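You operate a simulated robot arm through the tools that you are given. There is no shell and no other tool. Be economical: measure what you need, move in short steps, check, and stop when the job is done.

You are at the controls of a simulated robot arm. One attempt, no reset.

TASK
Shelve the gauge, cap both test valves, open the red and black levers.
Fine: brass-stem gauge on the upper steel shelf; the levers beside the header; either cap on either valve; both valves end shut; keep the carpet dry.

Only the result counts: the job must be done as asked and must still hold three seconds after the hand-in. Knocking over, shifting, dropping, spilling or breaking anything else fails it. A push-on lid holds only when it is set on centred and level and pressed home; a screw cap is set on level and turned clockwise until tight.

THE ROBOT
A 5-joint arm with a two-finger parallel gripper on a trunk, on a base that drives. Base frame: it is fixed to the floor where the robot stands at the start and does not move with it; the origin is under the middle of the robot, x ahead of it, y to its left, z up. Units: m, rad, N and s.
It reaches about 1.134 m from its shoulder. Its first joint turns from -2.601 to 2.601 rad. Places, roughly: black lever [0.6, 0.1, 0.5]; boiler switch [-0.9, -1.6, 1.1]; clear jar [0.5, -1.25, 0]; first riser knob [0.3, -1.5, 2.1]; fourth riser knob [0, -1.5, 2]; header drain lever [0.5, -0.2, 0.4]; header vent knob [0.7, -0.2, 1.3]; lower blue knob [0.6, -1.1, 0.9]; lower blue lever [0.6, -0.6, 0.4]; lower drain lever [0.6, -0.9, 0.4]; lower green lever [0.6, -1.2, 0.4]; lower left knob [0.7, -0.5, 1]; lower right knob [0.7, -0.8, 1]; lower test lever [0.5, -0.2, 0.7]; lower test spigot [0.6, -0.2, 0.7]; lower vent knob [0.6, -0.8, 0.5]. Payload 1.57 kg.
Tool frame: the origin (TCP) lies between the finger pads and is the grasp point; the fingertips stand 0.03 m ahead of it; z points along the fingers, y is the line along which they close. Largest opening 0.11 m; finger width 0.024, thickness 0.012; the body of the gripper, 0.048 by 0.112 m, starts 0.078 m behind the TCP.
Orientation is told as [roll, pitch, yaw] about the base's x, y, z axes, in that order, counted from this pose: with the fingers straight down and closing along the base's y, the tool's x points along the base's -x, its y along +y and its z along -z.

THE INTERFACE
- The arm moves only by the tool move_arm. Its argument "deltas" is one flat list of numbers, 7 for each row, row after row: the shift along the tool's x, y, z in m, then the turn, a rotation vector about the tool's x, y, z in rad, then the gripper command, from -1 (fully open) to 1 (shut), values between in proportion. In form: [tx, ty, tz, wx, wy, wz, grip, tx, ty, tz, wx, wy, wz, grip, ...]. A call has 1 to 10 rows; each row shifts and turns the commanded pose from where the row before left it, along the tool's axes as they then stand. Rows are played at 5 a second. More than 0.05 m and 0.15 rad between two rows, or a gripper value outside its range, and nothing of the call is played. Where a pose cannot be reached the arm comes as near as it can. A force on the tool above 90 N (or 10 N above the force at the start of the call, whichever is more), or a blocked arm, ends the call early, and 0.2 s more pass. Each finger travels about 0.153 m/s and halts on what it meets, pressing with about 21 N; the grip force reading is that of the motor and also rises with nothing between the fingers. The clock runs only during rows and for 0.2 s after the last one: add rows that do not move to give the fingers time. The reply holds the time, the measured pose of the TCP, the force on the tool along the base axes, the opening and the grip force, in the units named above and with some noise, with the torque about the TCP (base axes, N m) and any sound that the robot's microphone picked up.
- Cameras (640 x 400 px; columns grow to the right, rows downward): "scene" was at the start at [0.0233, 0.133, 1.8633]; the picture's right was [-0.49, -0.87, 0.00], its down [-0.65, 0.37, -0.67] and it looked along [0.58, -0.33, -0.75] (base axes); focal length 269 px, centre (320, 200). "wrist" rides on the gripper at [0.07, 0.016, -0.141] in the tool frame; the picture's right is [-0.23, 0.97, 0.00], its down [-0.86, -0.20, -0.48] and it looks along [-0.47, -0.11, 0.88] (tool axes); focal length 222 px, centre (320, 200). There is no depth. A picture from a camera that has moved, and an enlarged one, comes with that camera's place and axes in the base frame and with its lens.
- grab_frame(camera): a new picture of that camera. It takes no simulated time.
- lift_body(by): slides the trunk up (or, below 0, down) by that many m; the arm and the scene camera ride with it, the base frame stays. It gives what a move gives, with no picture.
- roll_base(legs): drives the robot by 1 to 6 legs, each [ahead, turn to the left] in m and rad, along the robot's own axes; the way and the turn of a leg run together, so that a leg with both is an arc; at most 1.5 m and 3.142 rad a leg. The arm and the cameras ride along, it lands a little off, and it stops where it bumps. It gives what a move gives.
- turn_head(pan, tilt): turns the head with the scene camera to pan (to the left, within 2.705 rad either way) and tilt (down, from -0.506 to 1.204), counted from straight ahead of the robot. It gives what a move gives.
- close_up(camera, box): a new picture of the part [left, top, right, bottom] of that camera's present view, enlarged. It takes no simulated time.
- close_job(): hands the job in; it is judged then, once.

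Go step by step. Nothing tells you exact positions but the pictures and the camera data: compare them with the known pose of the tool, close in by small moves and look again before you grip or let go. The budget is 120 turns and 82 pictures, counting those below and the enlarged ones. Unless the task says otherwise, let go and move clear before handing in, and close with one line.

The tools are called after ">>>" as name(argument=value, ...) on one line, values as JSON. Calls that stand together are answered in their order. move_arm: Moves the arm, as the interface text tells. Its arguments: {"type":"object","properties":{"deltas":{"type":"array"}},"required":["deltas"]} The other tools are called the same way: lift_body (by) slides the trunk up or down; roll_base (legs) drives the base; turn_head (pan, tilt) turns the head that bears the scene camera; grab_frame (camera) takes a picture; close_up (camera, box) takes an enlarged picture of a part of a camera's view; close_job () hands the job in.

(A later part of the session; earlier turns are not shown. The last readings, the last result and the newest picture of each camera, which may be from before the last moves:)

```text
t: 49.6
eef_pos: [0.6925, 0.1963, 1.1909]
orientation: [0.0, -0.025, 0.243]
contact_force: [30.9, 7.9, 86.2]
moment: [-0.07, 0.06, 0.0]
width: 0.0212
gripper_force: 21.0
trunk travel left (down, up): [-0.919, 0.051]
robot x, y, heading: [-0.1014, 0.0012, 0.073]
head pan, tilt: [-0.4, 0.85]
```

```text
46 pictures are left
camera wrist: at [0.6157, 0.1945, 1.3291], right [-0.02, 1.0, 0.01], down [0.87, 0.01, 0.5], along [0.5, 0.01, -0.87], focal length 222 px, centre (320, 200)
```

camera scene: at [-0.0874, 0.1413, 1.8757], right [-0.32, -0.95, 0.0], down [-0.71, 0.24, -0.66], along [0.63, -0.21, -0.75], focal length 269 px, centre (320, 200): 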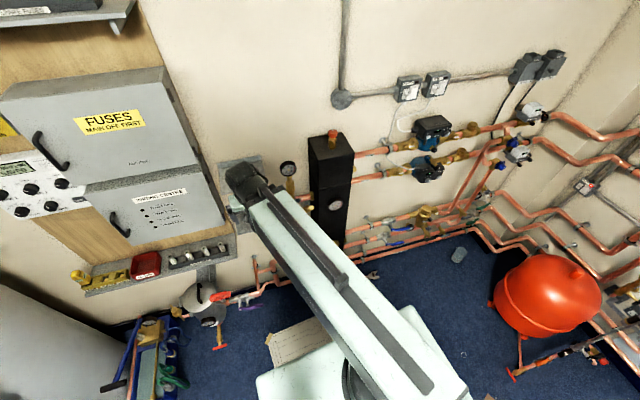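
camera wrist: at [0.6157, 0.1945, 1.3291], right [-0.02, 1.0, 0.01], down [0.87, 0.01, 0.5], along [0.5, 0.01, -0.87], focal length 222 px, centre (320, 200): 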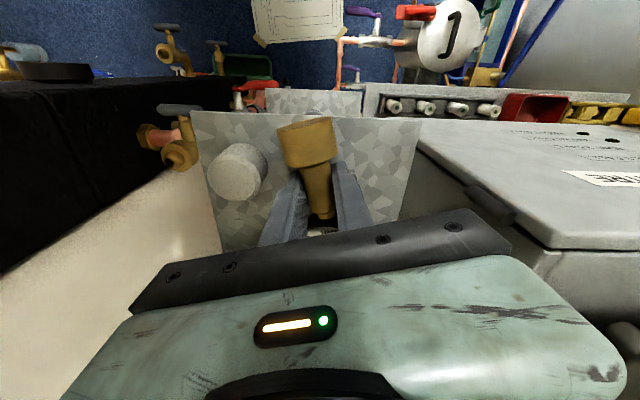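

Fingertips reached the shelf (z≈1.16). Ease up 4 mm, then open gently.

>>> lift_body(by=0.004)

>>> move_arm(deltas=[0, 0, 0, 0, 0, 0, 0.55, 0, 0, 0, 0, 0, 0, 0.45, 0, 0, 0, 0, 0, 0, 0.3, 0, 0, 0, 0, 0, 0, 0.1, 0, 0, 0, 0, 0, 0, 0.1])

>>> grab_frame(camera="wrist")

```text
t: 50.2
eef_pos: [0.6905, 0.1966, 1.1897]
orientation: [-0.001, -0.018, 0.244]
contact_force: [13.7, 3.1, 32.7]
moment: [-0.03, 0.02, -0.01]
width: 0.021
gripper_force: 20.5
trunk travel left (down, up): [-0.923, 0.047]
robot x, y, heading: [-0.1076, -0.0012, 0.08]
head pan, tilt: [-0.4, 0.85]
```

```text
t: 51.4
eef_pos: [0.6923, 0.1967, 1.1903]
orientation: [0.001, -0.018, 0.245]
contact_force: [-4.2, -2.2, 5.2]
moment: [-0.19, 0.16, -0.12]
width: 0.0497
gripper_force: 0.1
trunk travel left (down, up): [-0.923, 0.047]
robot x, y, heading: [-0.1021, -0.0034, 0.08]
head pan, tilt: [-0.4, 0.85]
```

```text
45 pictures are left
camera wrist: at [0.6176, 0.1945, 1.3298], right [-0.01, 1.0, 0.0], down [0.87, 0.01, 0.49], along [0.49, 0.01, -0.87], focal length 222 px, centre (320, 200)
```

wrist: 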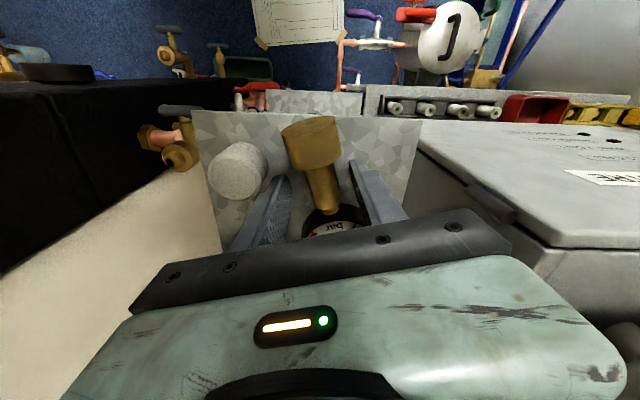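

Released. Now raise clear and check the gauge rests stably.

>>> lift_body(by=0.045)

>>> move_arm(deltas=[0.03, 0, 0, 0, 0, 0, 0.1, 0.04, 0, 0, 0, 0, 0, 0.1, 0.04, 0, 0, 0, 0, 0, 0.1])

>>> grab_frame(camera="wrist")

```text
t: 52.3
eef_pos: [0.6934, 0.1958, 1.2351]
orientation: [0.0, -0.018, 0.245]
contact_force: [-0.3, 0.6, 0.4]
moment: [-0.03, -0.01, -0.01]
width: 0.0495
gripper_force: 0.0
trunk travel left (down, up): [-0.968, 0.002]
robot x, y, heading: [-0.1041, 0.0006, 0.076]
head pan, tilt: [-0.4, 0.85]
```

```text
t: 53.1
eef_pos: [0.5841, 0.17, 1.2338]
orientation: [0.0, -0.018, 0.244]
contact_force: [-0.6, 0.3, 0.3]
moment: [-0.01, 0.0, 0.0]
width: 0.0496
gripper_force: 0.1
trunk travel left (down, up): [-0.968, 0.002]
robot x, y, heading: [-0.104, -0.0034, 0.079]
head pan, tilt: [-0.4, 0.85]
```

```text
44 pictures are left
camera wrist: at [0.5097, 0.1691, 1.3746], right [-0.02, 1.0, 0.0], down [0.87, 0.01, 0.49], along [0.49, 0.01, -0.87], focal length 222 px, centre (320, 200)
```

wrist: 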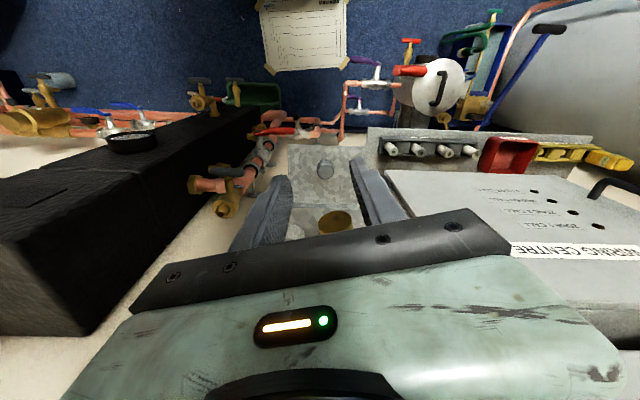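

Gauge left on the shelf. Check from the scene camera.

>>> close_up(camera="scene", box=[200, 100, 360, 260])

```text
2.50 times, centred on (280, 180) of scene
camera zoom: at [-0.0882, 0.1411, 1.9477], right [-0.32, -0.95, 0.0], down [-0.71, 0.24, -0.66], along [0.63, -0.21, -0.75], focal length 673 px, centre (420, 250)
```

zoom: 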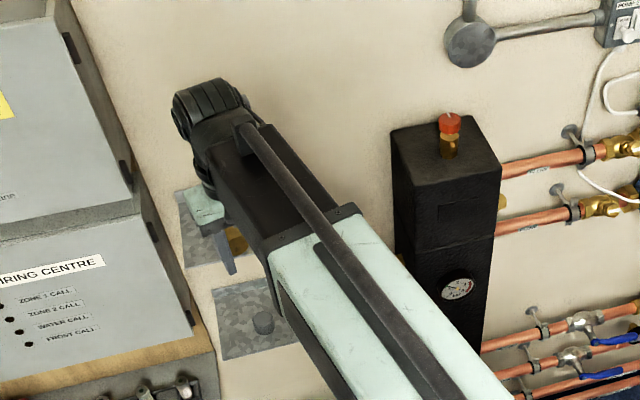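

The gauge sits on the shelf. Next, the upper cap: to avoid the gauge I'll grip it with fingers closing along x, so spin the tool 90° and approach from the right side.

>>> move_arm(deltas=[0.02, 0, 0, 0, 0, -0.133, 0, 0, 0, 0, 0, 0, -0.133, 0, 0, 0, 0, 0, 0, -0.133, -0.3, 0, 0, 0, 0, 0, -0.133, -0.5, 0, 0, 0, 0, 0, -0.133, -0.5, 0, 0, 0, 0, 0, -0.133, -0.5, 0, 0, 0, 0, 0, -0.133, -0.5, 0, 0, 0, 0, 0, -0.133, -0.5, 0, 0, 0, 0, 0, -0.133, -0.5, 0, 0, 0, 0, 0, -0.13, -0.5])

>>> move_arm(deltas=[0.04, 0, 0, 0, 0, 0, -0.5, 0.04, 0, 0, 0, 0, 0, -0.5, 0.045, 0, 0, 0, 0, 0, -0.5, 0, -0.04, 0, 0, 0, 0, -0.5, 0, -0.04, 0, 0, 0, 0, -0.5, 0, -0.035, 0, 0, 0, 0, -0.5, 0, 0, 0, 0, 0, 0, -0.5])

>>> grab_frame(camera="wrist")

```text
t: 55.3
eef_pos: [0.5677, 0.1669, 1.2359]
orientation: [-0.018, -0.006, 1.574]
contact_force: [0.2, -0.4, 0.2]
moment: [-0.02, 0.03, 0.01]
width: 0.0824
gripper_force: 0.1
out of reach, approached as far as the arm can: row 1
trunk travel left (down, up): [-0.968, 0.002]
robot x, y, heading: [-0.1017, 0.0001, 0.076]
head pan, tilt: [-0.4, 0.85]
```

```text
t: 56.9
eef_pos: [0.6844, 0.0419, 1.234]
orientation: [-0.018, -0.006, 1.57]
contact_force: [-1.0, -0.1, -0.4]
moment: [0.04, 0.02, -0.01]
width: 0.0825
gripper_force: 0.0
trunk travel left (down, up): [-0.968, 0.002]
robot x, y, heading: [-0.1042, -0.0043, 0.076]
head pan, tilt: [-0.4, 0.85]
```

```text
42 pictures are left
camera wrist: at [0.6642, -0.0293, 1.3751], right [-0.97, 0.23, -0.02], down [0.19, 0.85, 0.49], along [0.12, 0.47, -0.87], focal length 222 px, centre (320, 200)
```

wrist: 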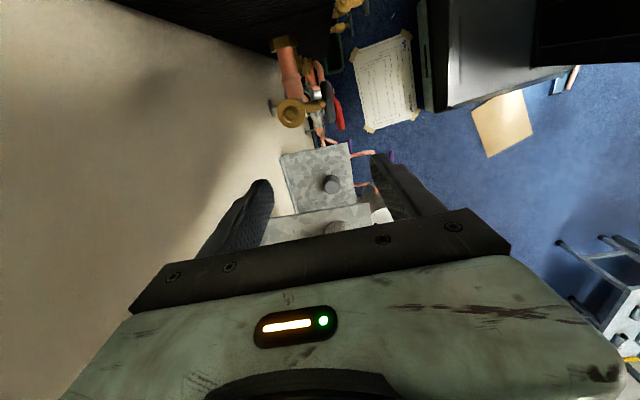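

I can see down onto the upper spigot at about (0.713, 0.002) and the cap at x≈0.678. Slide in +y so the fingers straddle the cap.

>>> move_arm(deltas=[-0.03, 0.004, 0, 0, 0, 0, -0.5, -0.03, 0, 0, 0, 0, 0, -0.5, -0.032, 0, 0, 0, 0, 0, -0.5, 0, 0, 0, 0, 0, 0, -0.5])

>>> grab_frame(camera="wrist")

```text
t: 57.9
eef_pos: [0.6787, 0.1335, 1.2347]
orientation: [-0.017, -0.005, 1.57]
contact_force: [0.0, -0.3, -0.1]
moment: [0.0, -0.01, 0.03]
width: 0.0825
gripper_force: 0.1
out of reach, approached as far as the arm can: row 3
trunk travel left (down, up): [-0.968, 0.002]
robot x, y, heading: [-0.1013, 0.0009, 0.077]
head pan, tilt: [-0.4, 0.85]
```

```text
41 pictures are left
camera wrist: at [0.6588, 0.0631, 1.3749], right [-0.97, 0.23, -0.02], down [0.19, 0.85, 0.49], along [0.12, 0.47, -0.87], focal length 222 px, centre (320, 200)
```

wrist: 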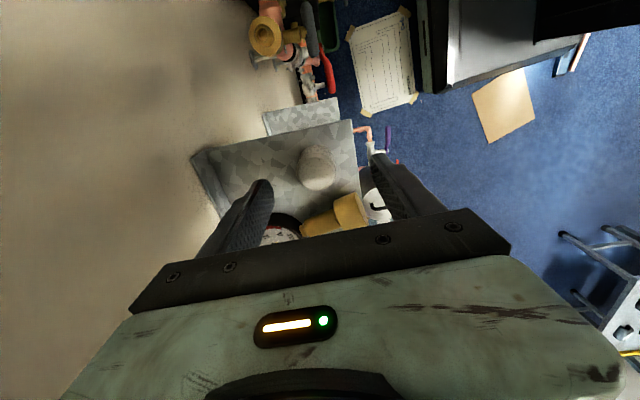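

Cap is centred at about (0.678, 0.127) and the gauge is lying stably. Adjust, lower and grip.

>>> move_arm(deltas=[0.006, 0, 0, 0, 0, 0, -0.5, 0, 0, 0, 0, 0, 0, -0.5])

>>> lift_body(by=-0.037)

>>> move_arm(deltas=[0, 0, 0, 0, 0, 0, 0, 0, 0, 0, 0, 0, 0, 0.5, 0, 0, 0, 0, 0, 0, 1, 0, 0, 0, 0, 0, 0, 1])

>>> grab_frame(camera="wrist")

```text
t: 58.5
eef_pos: [0.6767, 0.1265, 1.2356]
orientation: [-0.017, -0.003, 1.571]
contact_force: [-0.4, 0.7, 1.2]
moment: [0.0, 0.0, 0.0]
width: 0.0827
gripper_force: 0.1
trunk travel left (down, up): [-0.968, 0.002]
robot x, y, heading: [-0.1049, -0.0018, 0.075]
head pan, tilt: [-0.4, 0.85]
```

```text
t: 59.3
eef_pos: [0.6773, 0.1259, 1.197]
orientation: [-0.016, -0.005, 1.571]
contact_force: [-1.3, 0.0, 0.5]
moment: [-0.01, 0.05, -0.03]
width: 0.0825
gripper_force: 0.0
trunk travel left (down, up): [-0.931, 0.039]
robot x, y, heading: [-0.103, -0.0031, 0.078]
head pan, tilt: [-0.4, 0.85]
```

```text
t: 60.3
eef_pos: [0.6771, 0.1274, 1.1978]
orientation: [-0.019, -0.006, 1.571]
contact_force: [0.6, 0.3, -0.2]
moment: [0.0, 0.0, 0.02]
width: 0.0363
gripper_force: 21.1
trunk travel left (down, up): [-0.931, 0.039]
robot x, y, heading: [-0.1017, -0.0018, 0.077]
head pan, tilt: [-0.4, 0.85]
```

```text
40 pictures are left
camera wrist: at [0.6585, 0.056, 1.3379], right [-0.97, 0.23, -0.02], down [0.19, 0.85, 0.49], along [0.12, 0.47, -0.87], focal length 222 px, centre (320, 200)
```

wrist: 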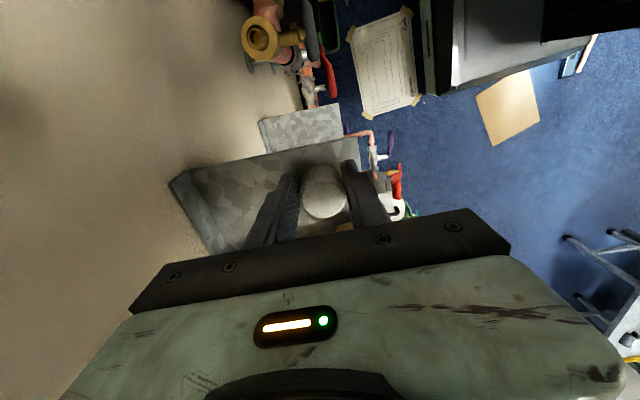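

Cap gripped (36 mm). Lift and carry it to above the upper spigot, levelling the tool.

>>> lift_body(by=0.038)

>>> move_arm(deltas=[0.03, 0, 0, -0.018, 0, 0, 1, 0.03, 0, 0, 0, 0, 0, 1, 0.03, -0.018, 0, 0, 0, 0, 1, 0.034, -0.018, 0, 0, 0, 0, 1, 0, 0, 0, 0, 0, 0, 1])

>>> grab_frame(camera="wrist")

>>> close_up(camera="scene", box=[240, 120, 320, 200])

```text
t: 61.1
eef_pos: [0.6774, 0.1257, 1.2355]
orientation: [-0.017, -0.004, 1.573]
contact_force: [0.6, -0.5, -0.6]
moment: [0.0, 0.03, 0.02]
width: 0.0359
gripper_force: 21.4
trunk travel left (down, up): [-0.969, 0.001]
robot x, y, heading: [-0.1021, -0.0023, 0.078]
head pan, tilt: [-0.4, 0.85]
```

```text
t: 62.3
eef_pos: [0.712, 0.0009, 1.2361]
orientation: [0.0, -0.006, 1.574]
contact_force: [0.3, -0.2, -0.3]
moment: [0.01, 0.03, 0.04]
width: 0.036
gripper_force: 20.9
trunk travel left (down, up): [-0.969, 0.001]
robot x, y, heading: [-0.1067, -0.0046, 0.081]
head pan, tilt: [-0.4, 0.85]
```

```text
39 pictures are left
camera wrist: at [0.6969, -0.069, 1.3762], right [-0.97, 0.23, 0.0], down [0.2, 0.85, 0.48], along [0.11, 0.47, -0.88], focal length 222 px, centre (320, 200)
```

wrist: 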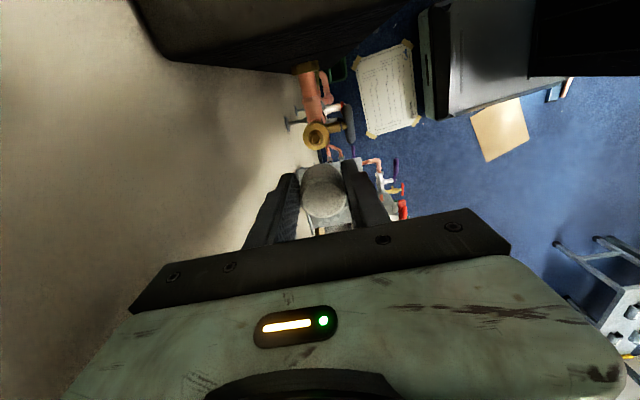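

```text
5.00 times, centred on (280, 160) of scene
camera zoom: at [-0.0874, 0.1414, 1.9487], right [-0.32, -0.95, 0.0], down [-0.71, 0.24, -0.66], along [0.63, -0.21, -0.75], focal length 1346 px, centre (520, 400)
```

zoom: 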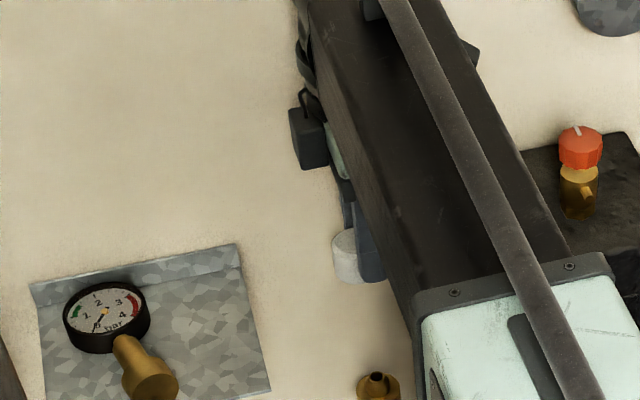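

Gauge looks stable, dial up on the shelf. Zoom on cap and spigot for alignment and thread.

>>> close_up(camera="wrist", box=[260, 90, 400, 230])

>>> close_up(camera="scene", box=[270, 170, 310, 220])

```text
2.86 times, centred on (330, 160) of wrist
camera zoom: at [0.6969, -0.069, 1.3762], right [-0.97, 0.23, 0.0], down [0.2, 0.85, 0.48], along [0.11, 0.47, -0.88], focal length 635 px, centre (291, 314)
```

zoom: 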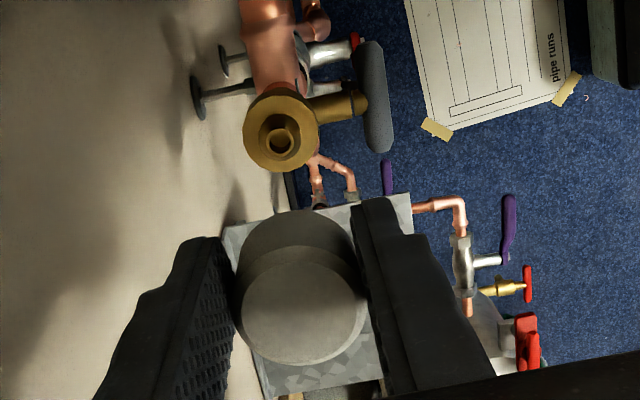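

```text
8.00 times, centred on (290, 195) of scene
camera zoom: at [-0.0874, 0.1414, 1.9487], right [-0.32, -0.95, 0.0], down [-0.71, 0.24, -0.66], along [0.63, -0.21, -0.75], focal length 2154 px, centre (560, 240)
```

zoom: 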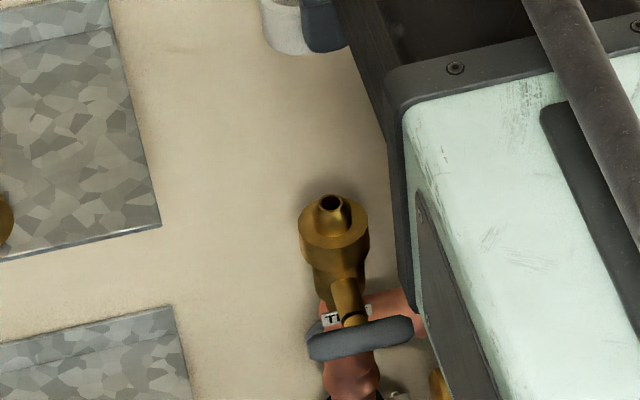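

The spigot is a plain nipple on a shoulder (push-on cap), tip near (0.7185, 0.004, 1.068). Shift slightly and lower to just above it.

>>> move_arm(deltas=[0.002, -0.0065, 0, 0, 0, 0, 1, 0, 0, 0, 0, 0, 0, 1])

>>> lift_body(by=-0.12)

>>> close_up(camera="wrist", box=[250, 60, 410, 230])

>>> close_up(camera="scene", box=[260, 100, 320, 180])

```text
t: 62.9
eef_pos: [0.7199, -0.0009, 1.2361]
orientation: [0.002, -0.003, 1.571]
contact_force: [-0.3, 0.1, -0.2]
moment: [-0.02, 0.01, 0.02]
width: 0.0358
gripper_force: 21.0
trunk travel left (down, up): [-0.969, 0.001]
robot x, y, heading: [-0.1036, -0.0053, 0.075]
head pan, tilt: [-0.4, 0.85]
```

```text
t: 64.4
eef_pos: [0.7195, -0.0006, 1.1144]
orientation: [0.001, -0.004, 1.57]
contact_force: [-0.4, -0.4, 0.0]
moment: [0.01, -0.02, 0.01]
width: 0.0358
gripper_force: 20.7
trunk travel left (down, up): [-0.849, 0.121]
robot x, y, heading: [-0.1069, -0.0013, 0.075]
head pan, tilt: [-0.4, 0.85]
```

```text
2.35 times, centred on (330, 145) of wrist
camera zoom: at [0.703, -0.0703, 1.2562], right [-0.97, 0.23, 0.0], down [0.2, 0.85, 0.48], along [0.11, 0.47, -0.88], focal length 523 px, centre (296, 329)
```

zoom: 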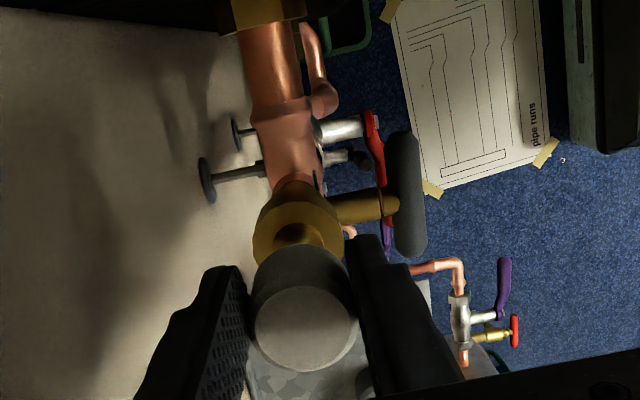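

```text
5.00 times, centred on (290, 140) of scene
camera zoom: at [-0.0874, 0.1412, 1.8287], right [-0.32, -0.95, 0.0], down [-0.71, 0.24, -0.66], along [0.63, -0.21, -0.75], focal length 1346 px, centre (470, 500)
```

zoom: 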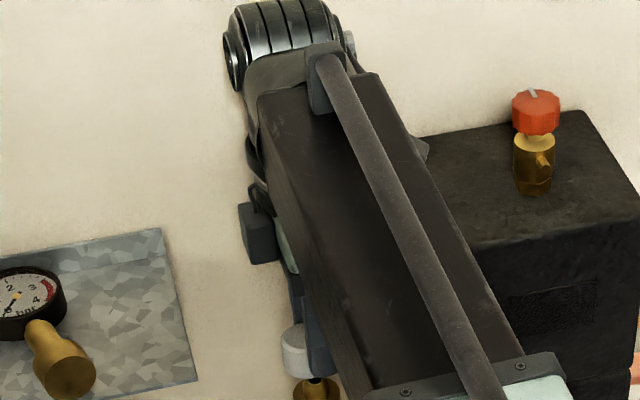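

The cap appears ~3 mm too far in +y. Correct and lower a bit more, then re-check.

>>> move_arm(deltas=[0.003, 0, 0, 0, 0, 0, 1, 0, 0, 0, 0, 0, 0, 1])

>>> lift_body(by=-0.008)

>>> close_up(camera="wrist", box=[290, 130, 370, 210])

>>> close_up(camera="scene", box=[276, 155, 306, 185])

```text
t: 65.0
eef_pos: [0.7191, -0.0028, 1.1146]
orientation: [0.002, -0.005, 1.571]
contact_force: [0.3, -0.8, -0.2]
moment: [-0.01, 0.03, 0.01]
width: 0.0357
gripper_force: 20.7
trunk travel left (down, up): [-0.849, 0.121]
robot x, y, heading: [-0.099, -0.0037, 0.078]
head pan, tilt: [-0.4, 0.85]
```

```text
t: 65.6
eef_pos: [0.7188, -0.0034, 1.1067]
orientation: [0.003, -0.005, 1.572]
contact_force: [-1.0, -0.1, -0.4]
moment: [0.0, 0.01, 0.01]
width: 0.0359
gripper_force: 21.0
trunk travel left (down, up): [-0.841, 0.129]
robot x, y, heading: [-0.1018, 0.0003, 0.078]
head pan, tilt: [-0.4, 0.85]
```

```text
5.00 times, centred on (330, 170) of wrist
camera zoom: at [0.7027, -0.073, 1.2482], right [-0.97, 0.23, 0.0], down [0.2, 0.85, 0.48], along [0.11, 0.47, -0.88], focal length 1111 px, centre (270, 350)
```

zoom: 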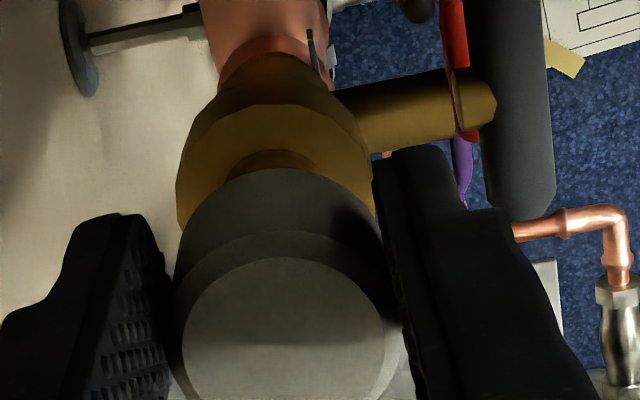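

```text
13.33 times, centred on (291, 170) of scene
camera zoom: at [-0.0874, 0.1412, 1.8206], right [-0.32, -0.95, 0.0], down [-0.71, 0.24, -0.66], along [0.63, -0.21, -0.75], focal length 3591 px, centre (707, 600)
```

zoom: 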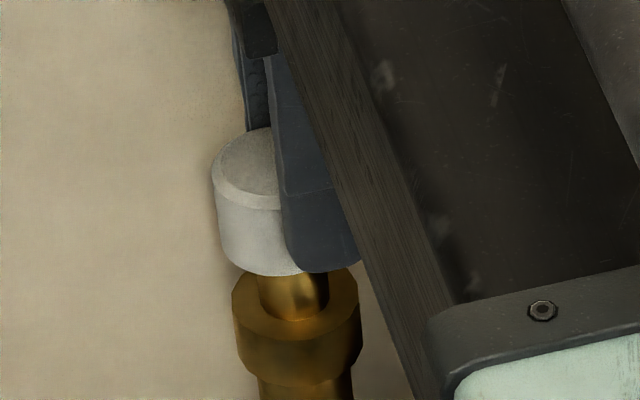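

Still about 3 mm off in +y. Raise slightly, correct, and re-check from the scene view.

>>> lift_body(by=0.004)

>>> move_arm(deltas=[0.0035, -0.001, 0, 0, 0, 0, 1, 0, 0, 0, 0, 0, 0, 1])

>>> close_up(camera="scene", box=[276, 155, 306, 185])

```text
t: 66.1
eef_pos: [0.7201, -0.0032, 1.1113]
orientation: [0.002, -0.006, 1.571]
contact_force: [0.6, -1.4, -0.5]
moment: [0.0, -0.01, 0.0]
width: 0.0357
gripper_force: 20.7
trunk travel left (down, up): [-0.845, 0.125]
robot x, y, heading: [-0.105, -0.0006, 0.071]
head pan, tilt: [-0.4, 0.85]
```

```text
t: 66.7
eef_pos: [0.7204, -0.0065, 1.1122]
orientation: [0.002, -0.005, 1.57]
contact_force: [0.1, 0.1, -0.6]
moment: [-0.01, 0.0, -0.03]
width: 0.0358
gripper_force: 20.6
trunk travel left (down, up): [-0.845, 0.125]
robot x, y, heading: [-0.1034, -0.0068, 0.073]
head pan, tilt: [-0.4, 0.85]
```

```text
13.33 times, centred on (291, 170) of scene
camera zoom: at [-0.0873, 0.1412, 1.8247], right [-0.32, -0.95, 0.0], down [-0.71, 0.24, -0.66], along [0.63, -0.21, -0.75], focal length 3591 px, centre (707, 600)
```

zoom: 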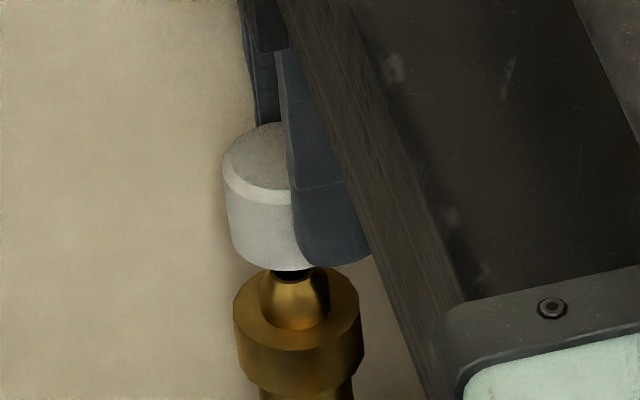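

Lateral alignment is good now. Press down with the trunk and watch the force.

>>> lift_body(by=-0.02)

>>> close_up(camera="scene", box=[272, 140, 312, 180])

```text
t: 67.4
eef_pos: [0.7212, -0.0056, 1.0917]
orientation: [0.002, -0.004, 1.569]
contact_force: [-0.1, 0.0, -0.4]
moment: [-0.02, -0.01, -0.01]
width: 0.0357
gripper_force: 20.8
trunk travel left (down, up): [-0.825, 0.145]
robot x, y, heading: [-0.1014, -0.001, 0.076]
head pan, tilt: [-0.4, 0.85]
```

```text
10.00 times, centred on (292, 160) of scene
camera zoom: at [-0.0874, 0.1412, 1.8046], right [-0.32, -0.95, 0.0], down [-0.71, 0.24, -0.66], along [0.63, -0.21, -0.75], focal length 2693 px, centre (600, 600)
```

zoom: 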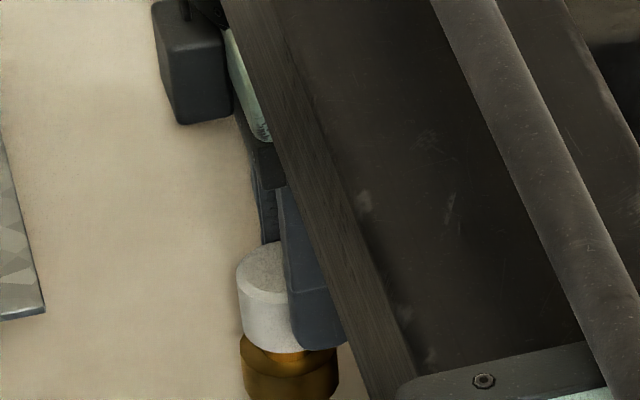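

The nipple has entered with no resistance. Continue down until pressed home.

>>> lift_body(by=-0.012)

```text
t: 68.0
eef_pos: [0.7192, -0.0034, 1.0827]
orientation: [0.0, -0.001, 1.572]
contact_force: [3.2, 16.9, 30.6]
moment: [-5.38, 0.91, 0.08]
width: 0.0356
gripper_force: 20.9
trunk travel left (down, up): [-0.813, 0.157]
robot x, y, heading: [-0.104, -0.0006, 0.074]
head pan, tilt: [-0.4, 0.85]
```

The large moment shows the wrist camera housing resting on the header's top edge, not the cap. I'll back up above the nipple and spin the tool so the camera faces the robot.

>>> lift_body(by=0.045)

>>> move_arm(deltas=[0, 0, 0, 0, 0, 0.148, 1, 0, 0, 0, 0, 0, 0.148, 1, 0, 0, 0, 0, 0, 0.148, 1, 0, 0, 0, 0, 0, 0.148, 1, 0, 0, 0, 0, 0, 0.148, 1, 0, 0, 0, 0, 0, 0.148, 1, 0, 0, 0, 0, 0, 0.148, 1, 0, 0, 0, 0, 0, 0.148, 1, 0, 0, 0, 0, 0, 0.148, 1, 0, 0, 0, 0, 0, 0.148, 1])

>>> move_arm(deltas=[0.004, 0, 0, 0, 0, 0.09, 1, 0.004, 0.008, 0, 0, 0, 0, 1, 0, 0, 0, 0, 0, 0, 1])

>>> close_up(camera="wrist", box=[250, 90, 390, 230])

>>> close_up(camera="scene", box=[272, 150, 312, 190])

```text
t: 68.8
eef_pos: [0.7194, -0.0068, 1.125]
orientation: [0.001, -0.004, 1.572]
contact_force: [0.0, 0.7, -0.8]
moment: [-0.04, 0.0, -0.01]
width: 0.036
gripper_force: 21.0
trunk travel left (down, up): [-0.858, 0.112]
robot x, y, heading: [-0.1023, -0.0045, 0.076]
head pan, tilt: [-0.4, 0.85]
```

```text
t: 71.0
eef_pos: [0.7206, -0.0061, 1.1256]
orientation: [0.005, 0.002, 0.087]
contact_force: [-1.1, -0.2, 0.2]
moment: [-0.01, -0.03, 0.01]
width: 0.0356
gripper_force: 21.0
trunk travel left (down, up): [-0.858, 0.112]
robot x, y, heading: [-0.1001, -0.0021, 0.076]
head pan, tilt: [-0.4, 0.85]
```

```text
t: 71.8
eef_pos: [0.7124, 0.0017, 1.1253]
orientation: [0.004, 0.003, -0.001]
contact_force: [-0.1, -0.4, 0.3]
moment: [-0.01, 0.0, -0.02]
width: 0.0359
gripper_force: 21.0
trunk travel left (down, up): [-0.858, 0.112]
robot x, y, heading: [-0.1067, -0.0015, 0.074]
head pan, tilt: [-0.4, 0.85]
```

```text
2.86 times, centred on (320, 160) of wrist
camera zoom: at [0.6422, 0.0178, 1.2656], right [0.23, 0.97, 0.0], down [0.86, -0.2, 0.48], along [0.46, -0.1, -0.88], focal length 635 px, centre (320, 314)
```

zoom: 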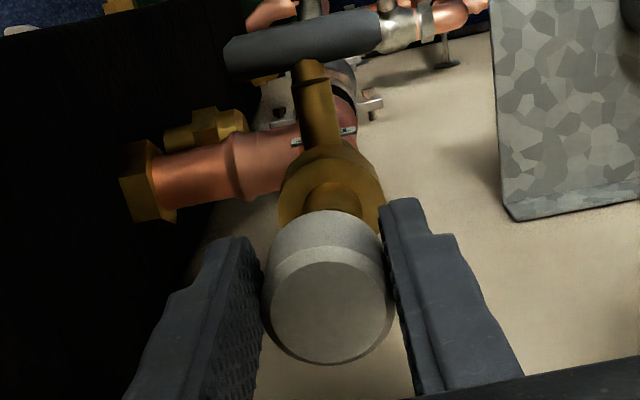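

```text
10.00 times, centred on (292, 170) of scene
camera zoom: at [-0.0873, 0.1413, 1.8377], right [-0.32, -0.95, 0.0], down [-0.71, 0.24, -0.66], along [0.63, -0.21, -0.75], focal length 2693 px, centre (600, 500)
```

zoom: 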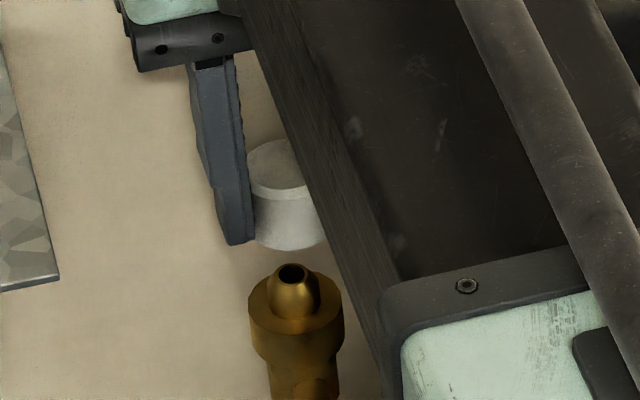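

Now the camera is clear of the header. The cap needs about 2.5 mm toward +y; then lower and check insertion.

>>> move_arm(deltas=[0.001, 0.0025, 0, 0, 0, 0, 1, 0, 0, 0, 0, 0, 0, 1])

>>> lift_body(by=-0.014)

>>> close_up(camera="scene", box=[277, 155, 307, 185])

>>> close_up(camera="wrist", box=[280, 120, 370, 210])

```text
t: 72.4
eef_pos: [0.7115, 0.0042, 1.1254]
orientation: [0.005, 0.002, 0.002]
contact_force: [-1.3, 0.0, -0.2]
moment: [0.0, 0.01, -0.03]
width: 0.0358
gripper_force: 21.1
trunk travel left (down, up): [-0.858, 0.112]
robot x, y, heading: [-0.1039, -0.0002, 0.075]
head pan, tilt: [-0.4, 0.85]
```

```text
t: 73.1
eef_pos: [0.7112, 0.0048, 1.1108]
orientation: [0.004, 0.003, 0.001]
contact_force: [-0.1, 1.0, 0.8]
moment: [-0.01, -0.02, 0.03]
width: 0.0351
gripper_force: 21.0
trunk travel left (down, up): [-0.844, 0.126]
robot x, y, heading: [-0.1041, -0.0054, 0.076]
head pan, tilt: [-0.4, 0.85]
```

```text
13.33 times, centred on (292, 170) of scene
camera zoom: at [-0.0874, 0.1412, 1.8236], right [-0.32, -0.95, 0.0], down [-0.71, 0.24, -0.66], along [0.63, -0.21, -0.75], focal length 3591 px, centre (693, 600)
```

zoom: 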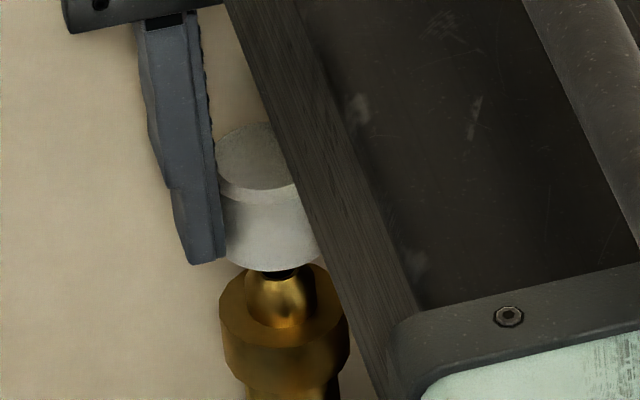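

```text
4.44 times, centred on (325, 165) of wrist
camera zoom: at [0.6411, 0.0202, 1.2516], right [0.23, 0.97, 0.0], down [0.86, -0.2, 0.48], along [0.47, -0.1, -0.88], focal length 987 px, centre (298, 356)
```

zoom: 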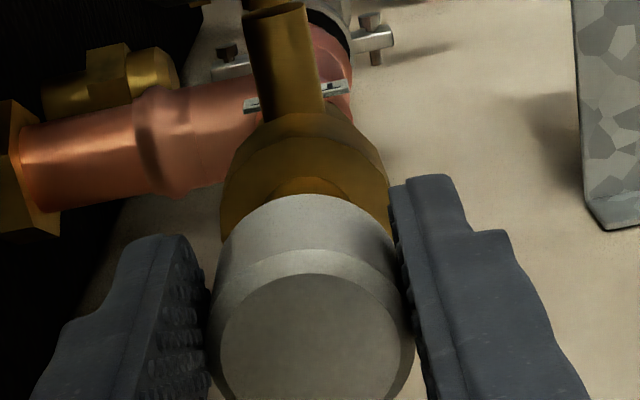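

Alignment matches the earlier good insertion. Lower onto it.

>>> lift_body(by=-0.02)

>>> lift_body(by=-0.01)

```text
t: 73.7
eef_pos: [0.7109, 0.0049, 1.0904]
orientation: [0.005, 0.002, 0.002]
contact_force: [0.8, -0.6, -0.1]
moment: [-0.06, -0.03, 0.03]
width: 0.0358
gripper_force: 20.8
trunk travel left (down, up): [-0.824, 0.146]
robot x, y, heading: [-0.1022, -0.0024, 0.077]
head pan, tilt: [-0.4, 0.85]
```

```text
t: 74.3
eef_pos: [0.7103, 0.004, 1.081]
orientation: [0.005, 0.003, 0.002]
contact_force: [-0.1, 0.0, -0.3]
moment: [0.0, 0.04, 0.03]
width: 0.036
gripper_force: 20.4
trunk travel left (down, up): [-0.814, 0.156]
robot x, y, heading: [-0.1042, -0.0013, 0.077]
head pan, tilt: [-0.4, 0.85]
```

>>> lift_body(by=-0.006)

>>> lift_body(by=-0.006)

>>> close_up(camera="scene", box=[277, 140, 307, 170])

```text
t: 74.9
eef_pos: [0.709, 0.005, 1.0759]
orientation: [0.005, 0.003, 0.001]
contact_force: [-1.0, 0.3, 11.2]
moment: [-0.11, -0.04, 0.0]
width: 0.0357
gripper_force: 20.7
trunk travel left (down, up): [-0.808, 0.162]
robot x, y, heading: [-0.105, -0.0023, 0.075]
head pan, tilt: [-0.4, 0.85]
```

```text
t: 75.4
eef_pos: [0.7085, 0.005, 1.0725]
orientation: [0.004, -0.009, 0.001]
contact_force: [23.5, -0.6, 75.1]
moment: [-0.96, -1.17, 0.14]
width: 0.0359
gripper_force: 20.6
trunk travel left (down, up): [-0.802, 0.168]
robot x, y, heading: [-0.1016, -0.0012, 0.077]
head pan, tilt: [-0.4, 0.85]
```

```text
13.33 times, centred on (292, 155) of scene
camera zoom: at [-0.0937, 0.1411, 1.7828], right [-0.32, -0.95, 0.0], down [-0.71, 0.24, -0.66], along [0.63, -0.21, -0.75], focal length 3591 px, centre (693, 800)
```

zoom: 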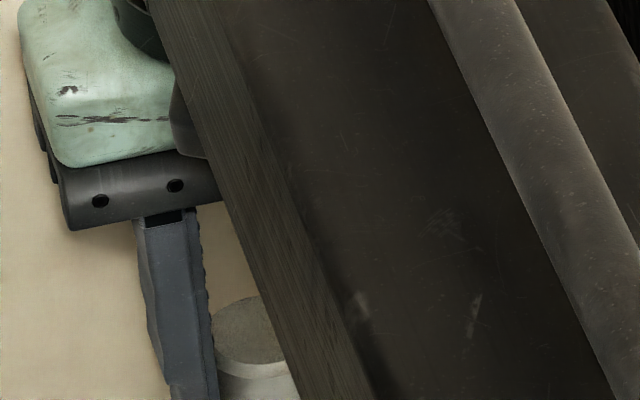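

75 N of downward press. Check seating.

>>> close_up(camera="scene", box=[272, 155, 312, 195])

>>> close_up(camera="wrist", box=[280, 120, 370, 210])

```text
10.00 times, centred on (292, 175) of scene
camera zoom: at [-0.0937, 0.1411, 1.7828], right [-0.32, -0.95, 0.0], down [-0.71, 0.24, -0.66], along [0.63, -0.21, -0.75], focal length 2693 px, centre (600, 450)
```

zoom: 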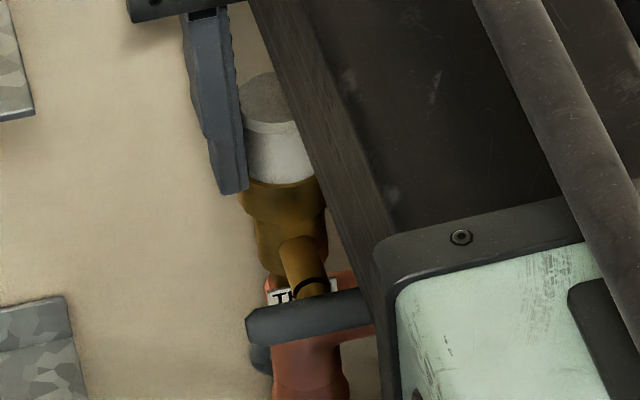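

```text
4.44 times, centred on (325, 165) of wrist
camera zoom: at [0.6382, 0.0201, 1.2132], right [0.23, 0.97, 0.01], down [0.85, -0.2, 0.48], along [0.47, -0.1, -0.87], focal length 987 px, centre (298, 356)
```

zoom: 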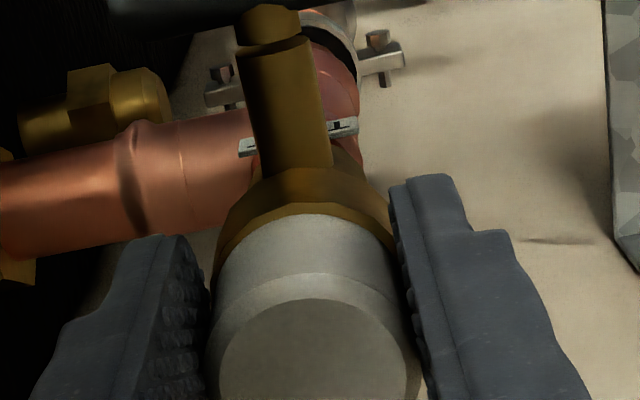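

The cap sits flush on the shoulder. I'll release it, and press once more on its top with closed fingers to be sure.

>>> lift_body(by=0.004)

>>> move_arm(deltas=[0, 0, 0, 0, 0, 0, 0, 0, 0, 0, 0, 0, 0, -0.3, 0, 0, 0, 0, 0, 0, -0.3])

>>> lift_body(by=0.06)

>>> move_arm(deltas=[-0.009, 0, 0, 0, 0, 0, 0.3, 0, 0, 0, 0, 0, 0, 1, 0, 0, 0, 0, 0, 0, 1, 0, 0, 0, 0, 0, 0, 1])

>>> close_up(camera="wrist", box=[240, 80, 400, 240])

```text
t: 75.9
eef_pos: [0.7106, 0.0037, 1.0728]
orientation: [0.006, 0.003, 0.001]
contact_force: [8.2, -2.6, 23.8]
moment: [-0.5, -0.46, 0.16]
width: 0.0359
gripper_force: 21.6
trunk travel left (down, up): [-0.806, 0.164]
robot x, y, heading: [-0.106, -0.0035, 0.074]
head pan, tilt: [-0.4, 0.85]
```

```text
t: 76.7
eef_pos: [0.7105, 0.0038, 1.072]
orientation: [0.003, 0.003, 0.002]
contact_force: [-0.3, -0.8, -0.5]
moment: [0.0, -0.02, 0.0]
width: 0.0714
gripper_force: 0.0
trunk travel left (down, up): [-0.806, 0.164]
robot x, y, heading: [-0.1002, -0.006, 0.081]
head pan, tilt: [-0.4, 0.85]
```

```text
t: 77.7
eef_pos: [0.7108, 0.0053, 1.1329]
orientation: [0.004, 0.002, 0.002]
contact_force: [0.3, 0.1, 0.0]
moment: [-0.03, 0.02, 0.01]
width: 0.0715
gripper_force: 0.0
trunk travel left (down, up): [-0.866, 0.104]
robot x, y, heading: [-0.1043, -0.002, 0.078]
head pan, tilt: [-0.4, 0.85]
```

```text
t: 78.7
eef_pos: [0.7203, 0.0052, 1.1325]
orientation: [0.006, 0.002, 0.002]
contact_force: [0.3, 0.3, -0.1]
moment: [0.02, -0.02, -0.03]
width: 0.0
gripper_force: 21.2
trunk travel left (down, up): [-0.866, 0.104]
robot x, y, heading: [-0.0983, -0.0025, 0.078]
head pan, tilt: [-0.4, 0.85]
```

```text
2.50 times, centred on (320, 160) of wrist
camera zoom: at [0.6508, 0.02, 1.2736], right [0.23, 0.97, 0.0], down [0.86, -0.2, 0.48], along [0.46, -0.1, -0.88], focal length 555 px, centre (320, 300)
```

zoom: 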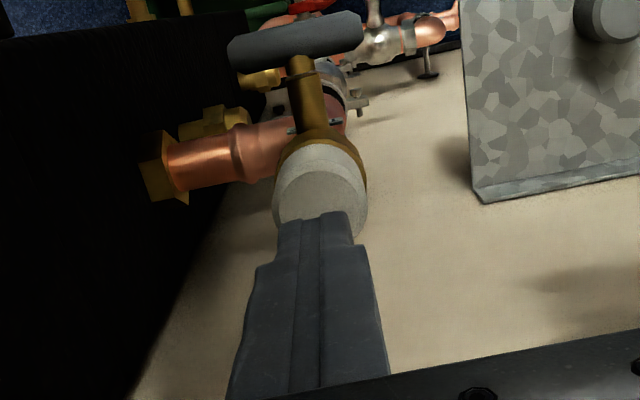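

>>> lift_body(by=-0.026)

>>> lift_body(by=-0.01)

```text
t: 79.5
eef_pos: [0.721, 0.0033, 1.1075]
orientation: [0.005, 0.001, 0.003]
contact_force: [-0.3, -0.6, 0.0]
moment: [0.01, 0.0, -0.02]
width: 0.0001
gripper_force: 20.8
trunk travel left (down, up): [-0.84, 0.13]
robot x, y, heading: [-0.1044, -0.0024, 0.076]
head pan, tilt: [-0.4, 0.85]
```

```text
t: 80.1
eef_pos: [0.7185, 0.0039, 1.1004]
orientation: [0.004, -0.01, 0.001]
contact_force: [-0.5, 0.2, 51.3]
moment: [-0.02, 0.28, 0.01]
width: 0.0002
gripper_force: 21.5
trunk travel left (down, up): [-0.832, 0.138]
robot x, y, heading: [-0.0996, -0.0061, 0.075]
head pan, tilt: [-0.4, 0.85]
stopped: the force on the tool passed its limit at 95 N (the readings are from after the stop); the commanded pose is now the measured one
```

Pressed to 95 N: the first cap is home. The second cap is on the lower shelf beneath the upper one, so I'll come in tilted ~30°; first raise and back off a little more for arm room.

>>> lift_body(by=0.11)

>>> roll_base(legs=[[-0.06, 0]])

>>> close_up(camera="scene", box=[200, 100, 360, 260])

```text
t: 81.5
eef_pos: [0.7248, 0.0041, 1.2088]
orientation: [0.006, -0.008, 0.001]
contact_force: [0.3, -0.3, -0.1]
moment: [0.0, 0.01, -0.02]
width: 0.0002
gripper_force: 20.7
trunk travel left (down, up): [-0.942, 0.028]
robot x, y, heading: [-0.0986, -0.0003, 0.079]
head pan, tilt: [-0.4, 0.85]
```

```text
t: 82.5
eef_pos: [0.6622, -0.0001, 1.2086]
orientation: [0.005, -0.009, 0.001]
contact_force: [0.7, 0.0, -0.2]
moment: [0.02, -0.03, 0.01]
width: 0.0006
gripper_force: 20.6
trunk travel left (down, up): [-0.942, 0.028]
robot x, y, heading: [-0.1617, -0.0045, 0.075]
head pan, tilt: [-0.4, 0.85]
```

```text
2.50 times, centred on (280, 180) of scene
camera zoom: at [-0.1486, 0.1365, 1.9214], right [-0.32, -0.95, 0.0], down [-0.71, 0.24, -0.66], along [0.63, -0.21, -0.75], focal length 673 px, centre (420, 250)
```

zoom: 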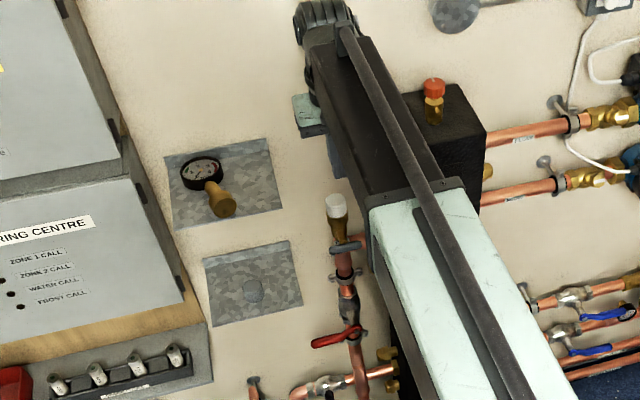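

All good. Now move in front of the shelves at y≈0.19, yaw to the bearing and pitch ~0.55 rad.

>>> move_arm(deltas=[0.035, 0, 0, 0, 0, 0, 0.5, 0.035, 0, 0, 0, 0, 0, 0, 0, 0.04, 0, 0, 0, -0.044, -0.3, 0, 0.04, 0, 0, 0, -0.044, -0.3, 0, 0.04, 0, 0, 0, -0.044, -0.3, 0, 0.04, 0, 0, 0, -0.044, -0.3, 0, 0.038, 0, 0, 0, -0.044, -0.3])

>>> move_arm(deltas=[0, 0, 0, 0, -0.11, 0, -0.3, 0, 0, 0, 0, -0.11, 0, -0.3, 0, 0, 0, 0, -0.11, 0, -0.3, 0, 0, 0, 0, -0.11, 0, -0.3, 0, 0, 0, 0, -0.11, 0, -0.3, 0, 0, 0, 0, 0, 0, -0.3])

```text
t: 84.1
eef_pos: [0.5764, 0.1961, 1.2079]
orientation: [0.0, -0.009, 0.221]
contact_force: [0.3, 0.4, -0.2]
moment: [0.0, 0.0, 0.0]
width: 0.0713
gripper_force: 0.0
trunk travel left (down, up): [-0.942, 0.028]
robot x, y, heading: [-0.1641, -0.0084, 0.077]
head pan, tilt: [-0.4, 0.85]
```

```text
t: 85.5
eef_pos: [0.5769, 0.1969, 1.2442]
orientation: [0.005, -0.558, 0.221]
contact_force: [0.9, -0.3, 0.0]
moment: [-0.03, 0.02, 0.01]
width: 0.0713
gripper_force: 0.0
out of reach, approached as far as the arm can: row 2, 3, 4, 5
trunk travel left (down, up): [-0.942, 0.028]
robot x, y, heading: [-0.1641, -0.0068, 0.076]
head pan, tilt: [-0.4, 0.85]
```

Good pose. Lower the trunk in front of the lower shelf and look.

>>> lift_body(by=-0.285)

>>> grab_frame(camera="wrist")

```text
t: 88.4
eef_pos: [0.5764, 0.1976, 0.9588]
orientation: [0.004, -0.556, 0.22]
contact_force: [0.4, 0.5, -0.5]
moment: [0.0, 0.01, 0.0]
width: 0.0717
gripper_force: 0.1
trunk travel left (down, up): [-0.657, 0.313]
robot x, y, heading: [-0.1621, -0.0038, 0.076]
head pan, tilt: [-0.4, 0.85]
```

```text
20 pictures are left
camera wrist: at [0.4421, 0.183, 1.042], right [-0.03, 0.99, 0.12], down [0.51, -0.09, 0.86], along [0.86, 0.08, -0.5], focal length 222 px, centre (320, 200)
```

wrist: 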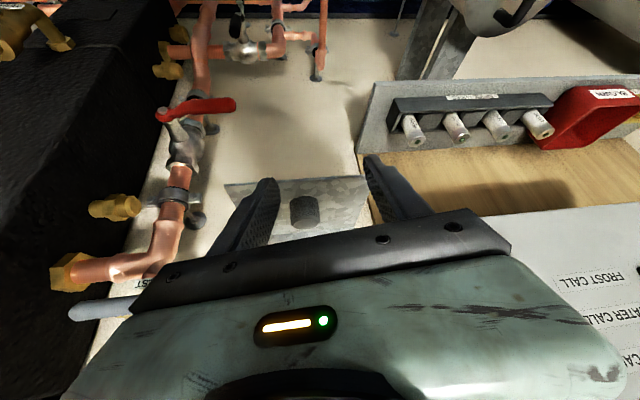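

Cap is at about (0.697, 0.184, 0.91) on the lower shelf. Move in with the fingers straddling it.

>>> move_arm(deltas=[-0.0294, -0.013, 0.0183, 0, 0, 0, -0.3, -0.0294, -0.013, 0.0183, 0, 0, 0, -0.3, -0.0294, -0.013, 0.0183, 0, 0, 0, -0.3, 0, 0, 0, 0, 0, 0, -0.3])

>>> grab_frame(camera="wrist")

```text
t: 89.4
eef_pos: [0.6846, 0.1811, 0.9602]
orientation: [0.005, -0.554, 0.221]
contact_force: [0.0, -0.4, 0.2]
moment: [0.02, -0.04, 0.01]
width: 0.0716
gripper_force: 0.0
trunk travel left (down, up): [-0.657, 0.313]
robot x, y, heading: [-0.1616, -0.0083, 0.075]
head pan, tilt: [-0.4, 0.85]
```

```text
19 pictures are left
camera wrist: at [0.5504, 0.1675, 1.0418], right [-0.03, 0.99, 0.12], down [0.51, -0.09, 0.86], along [0.86, 0.08, -0.5], focal length 222 px, centre (320, 200)
```

wrist: 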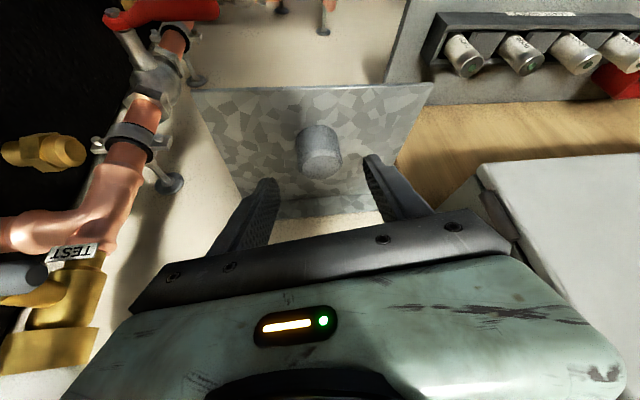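

Well aligned. Small lateral trim, lower and grip.

>>> move_arm(deltas=[0, 0.002, 0, 0, 0, 0, -0.3, 0, 0, 0, 0, 0, 0, -0.3])

>>> lift_body(by=-0.027)

>>> move_arm(deltas=[0, 0, 0, 0, 0, 0, 0.2, 0, 0, 0, 0, 0, 0, 0.6, 0, 0, 0, 0, 0, 0, 1, 0, 0, 0, 0, 0, 0, 1])

>>> lift_body(by=0.06)

>>> grab_frame(camera="wrist")

```text
t: 90.0
eef_pos: [0.6844, 0.1826, 0.9596]
orientation: [0.004, -0.557, 0.22]
contact_force: [-0.1, -0.9, 0.5]
moment: [-0.03, -0.03, 0.01]
width: 0.0715
gripper_force: 0.0
trunk travel left (down, up): [-0.657, 0.313]
robot x, y, heading: [-0.1573, -0.0068, 0.077]
head pan, tilt: [-0.4, 0.85]
```

```text
t: 90.7
eef_pos: [0.6835, 0.1815, 0.9322]
orientation: [0.002, -0.556, 0.219]
contact_force: [0.5, -0.7, 0.6]
moment: [-0.01, -0.02, -0.02]
width: 0.0715
gripper_force: 0.0
trunk travel left (down, up): [-0.63, 0.34]
robot x, y, heading: [-0.1621, -0.0072, 0.081]
head pan, tilt: [-0.4, 0.85]
```

```text
t: 91.7
eef_pos: [0.6849, 0.1829, 0.9318]
orientation: [0.003, -0.555, 0.22]
contact_force: [0.8, 0.2, 0.3]
moment: [-0.02, 0.01, 0.03]
width: 0.038
gripper_force: 20.8
trunk travel left (down, up): [-0.63, 0.34]
robot x, y, heading: [-0.1621, -0.0063, 0.077]
head pan, tilt: [-0.4, 0.85]
```

```text
t: 92.7
eef_pos: [0.6852, 0.1829, 0.9923]
orientation: [0.004, -0.556, 0.22]
contact_force: [-0.4, -0.9, 0.1]
moment: [-0.02, -0.02, 0.0]
width: 0.0381
gripper_force: 21.0
trunk travel left (down, up): [-0.69, 0.28]
robot x, y, heading: [-0.1625, -0.0062, 0.077]
head pan, tilt: [-0.4, 0.85]
```

```text
18 pictures are left
camera wrist: at [0.5503, 0.1694, 1.0749], right [-0.03, 0.99, 0.12], down [0.51, -0.09, 0.86], along [0.86, 0.08, -0.5], focal length 222 px, centre (320, 200)
```

wrist: 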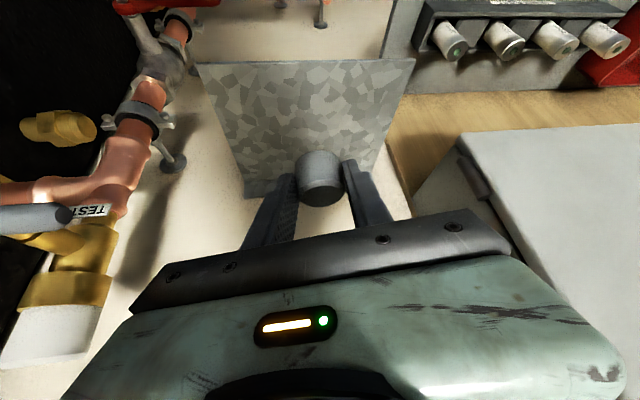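

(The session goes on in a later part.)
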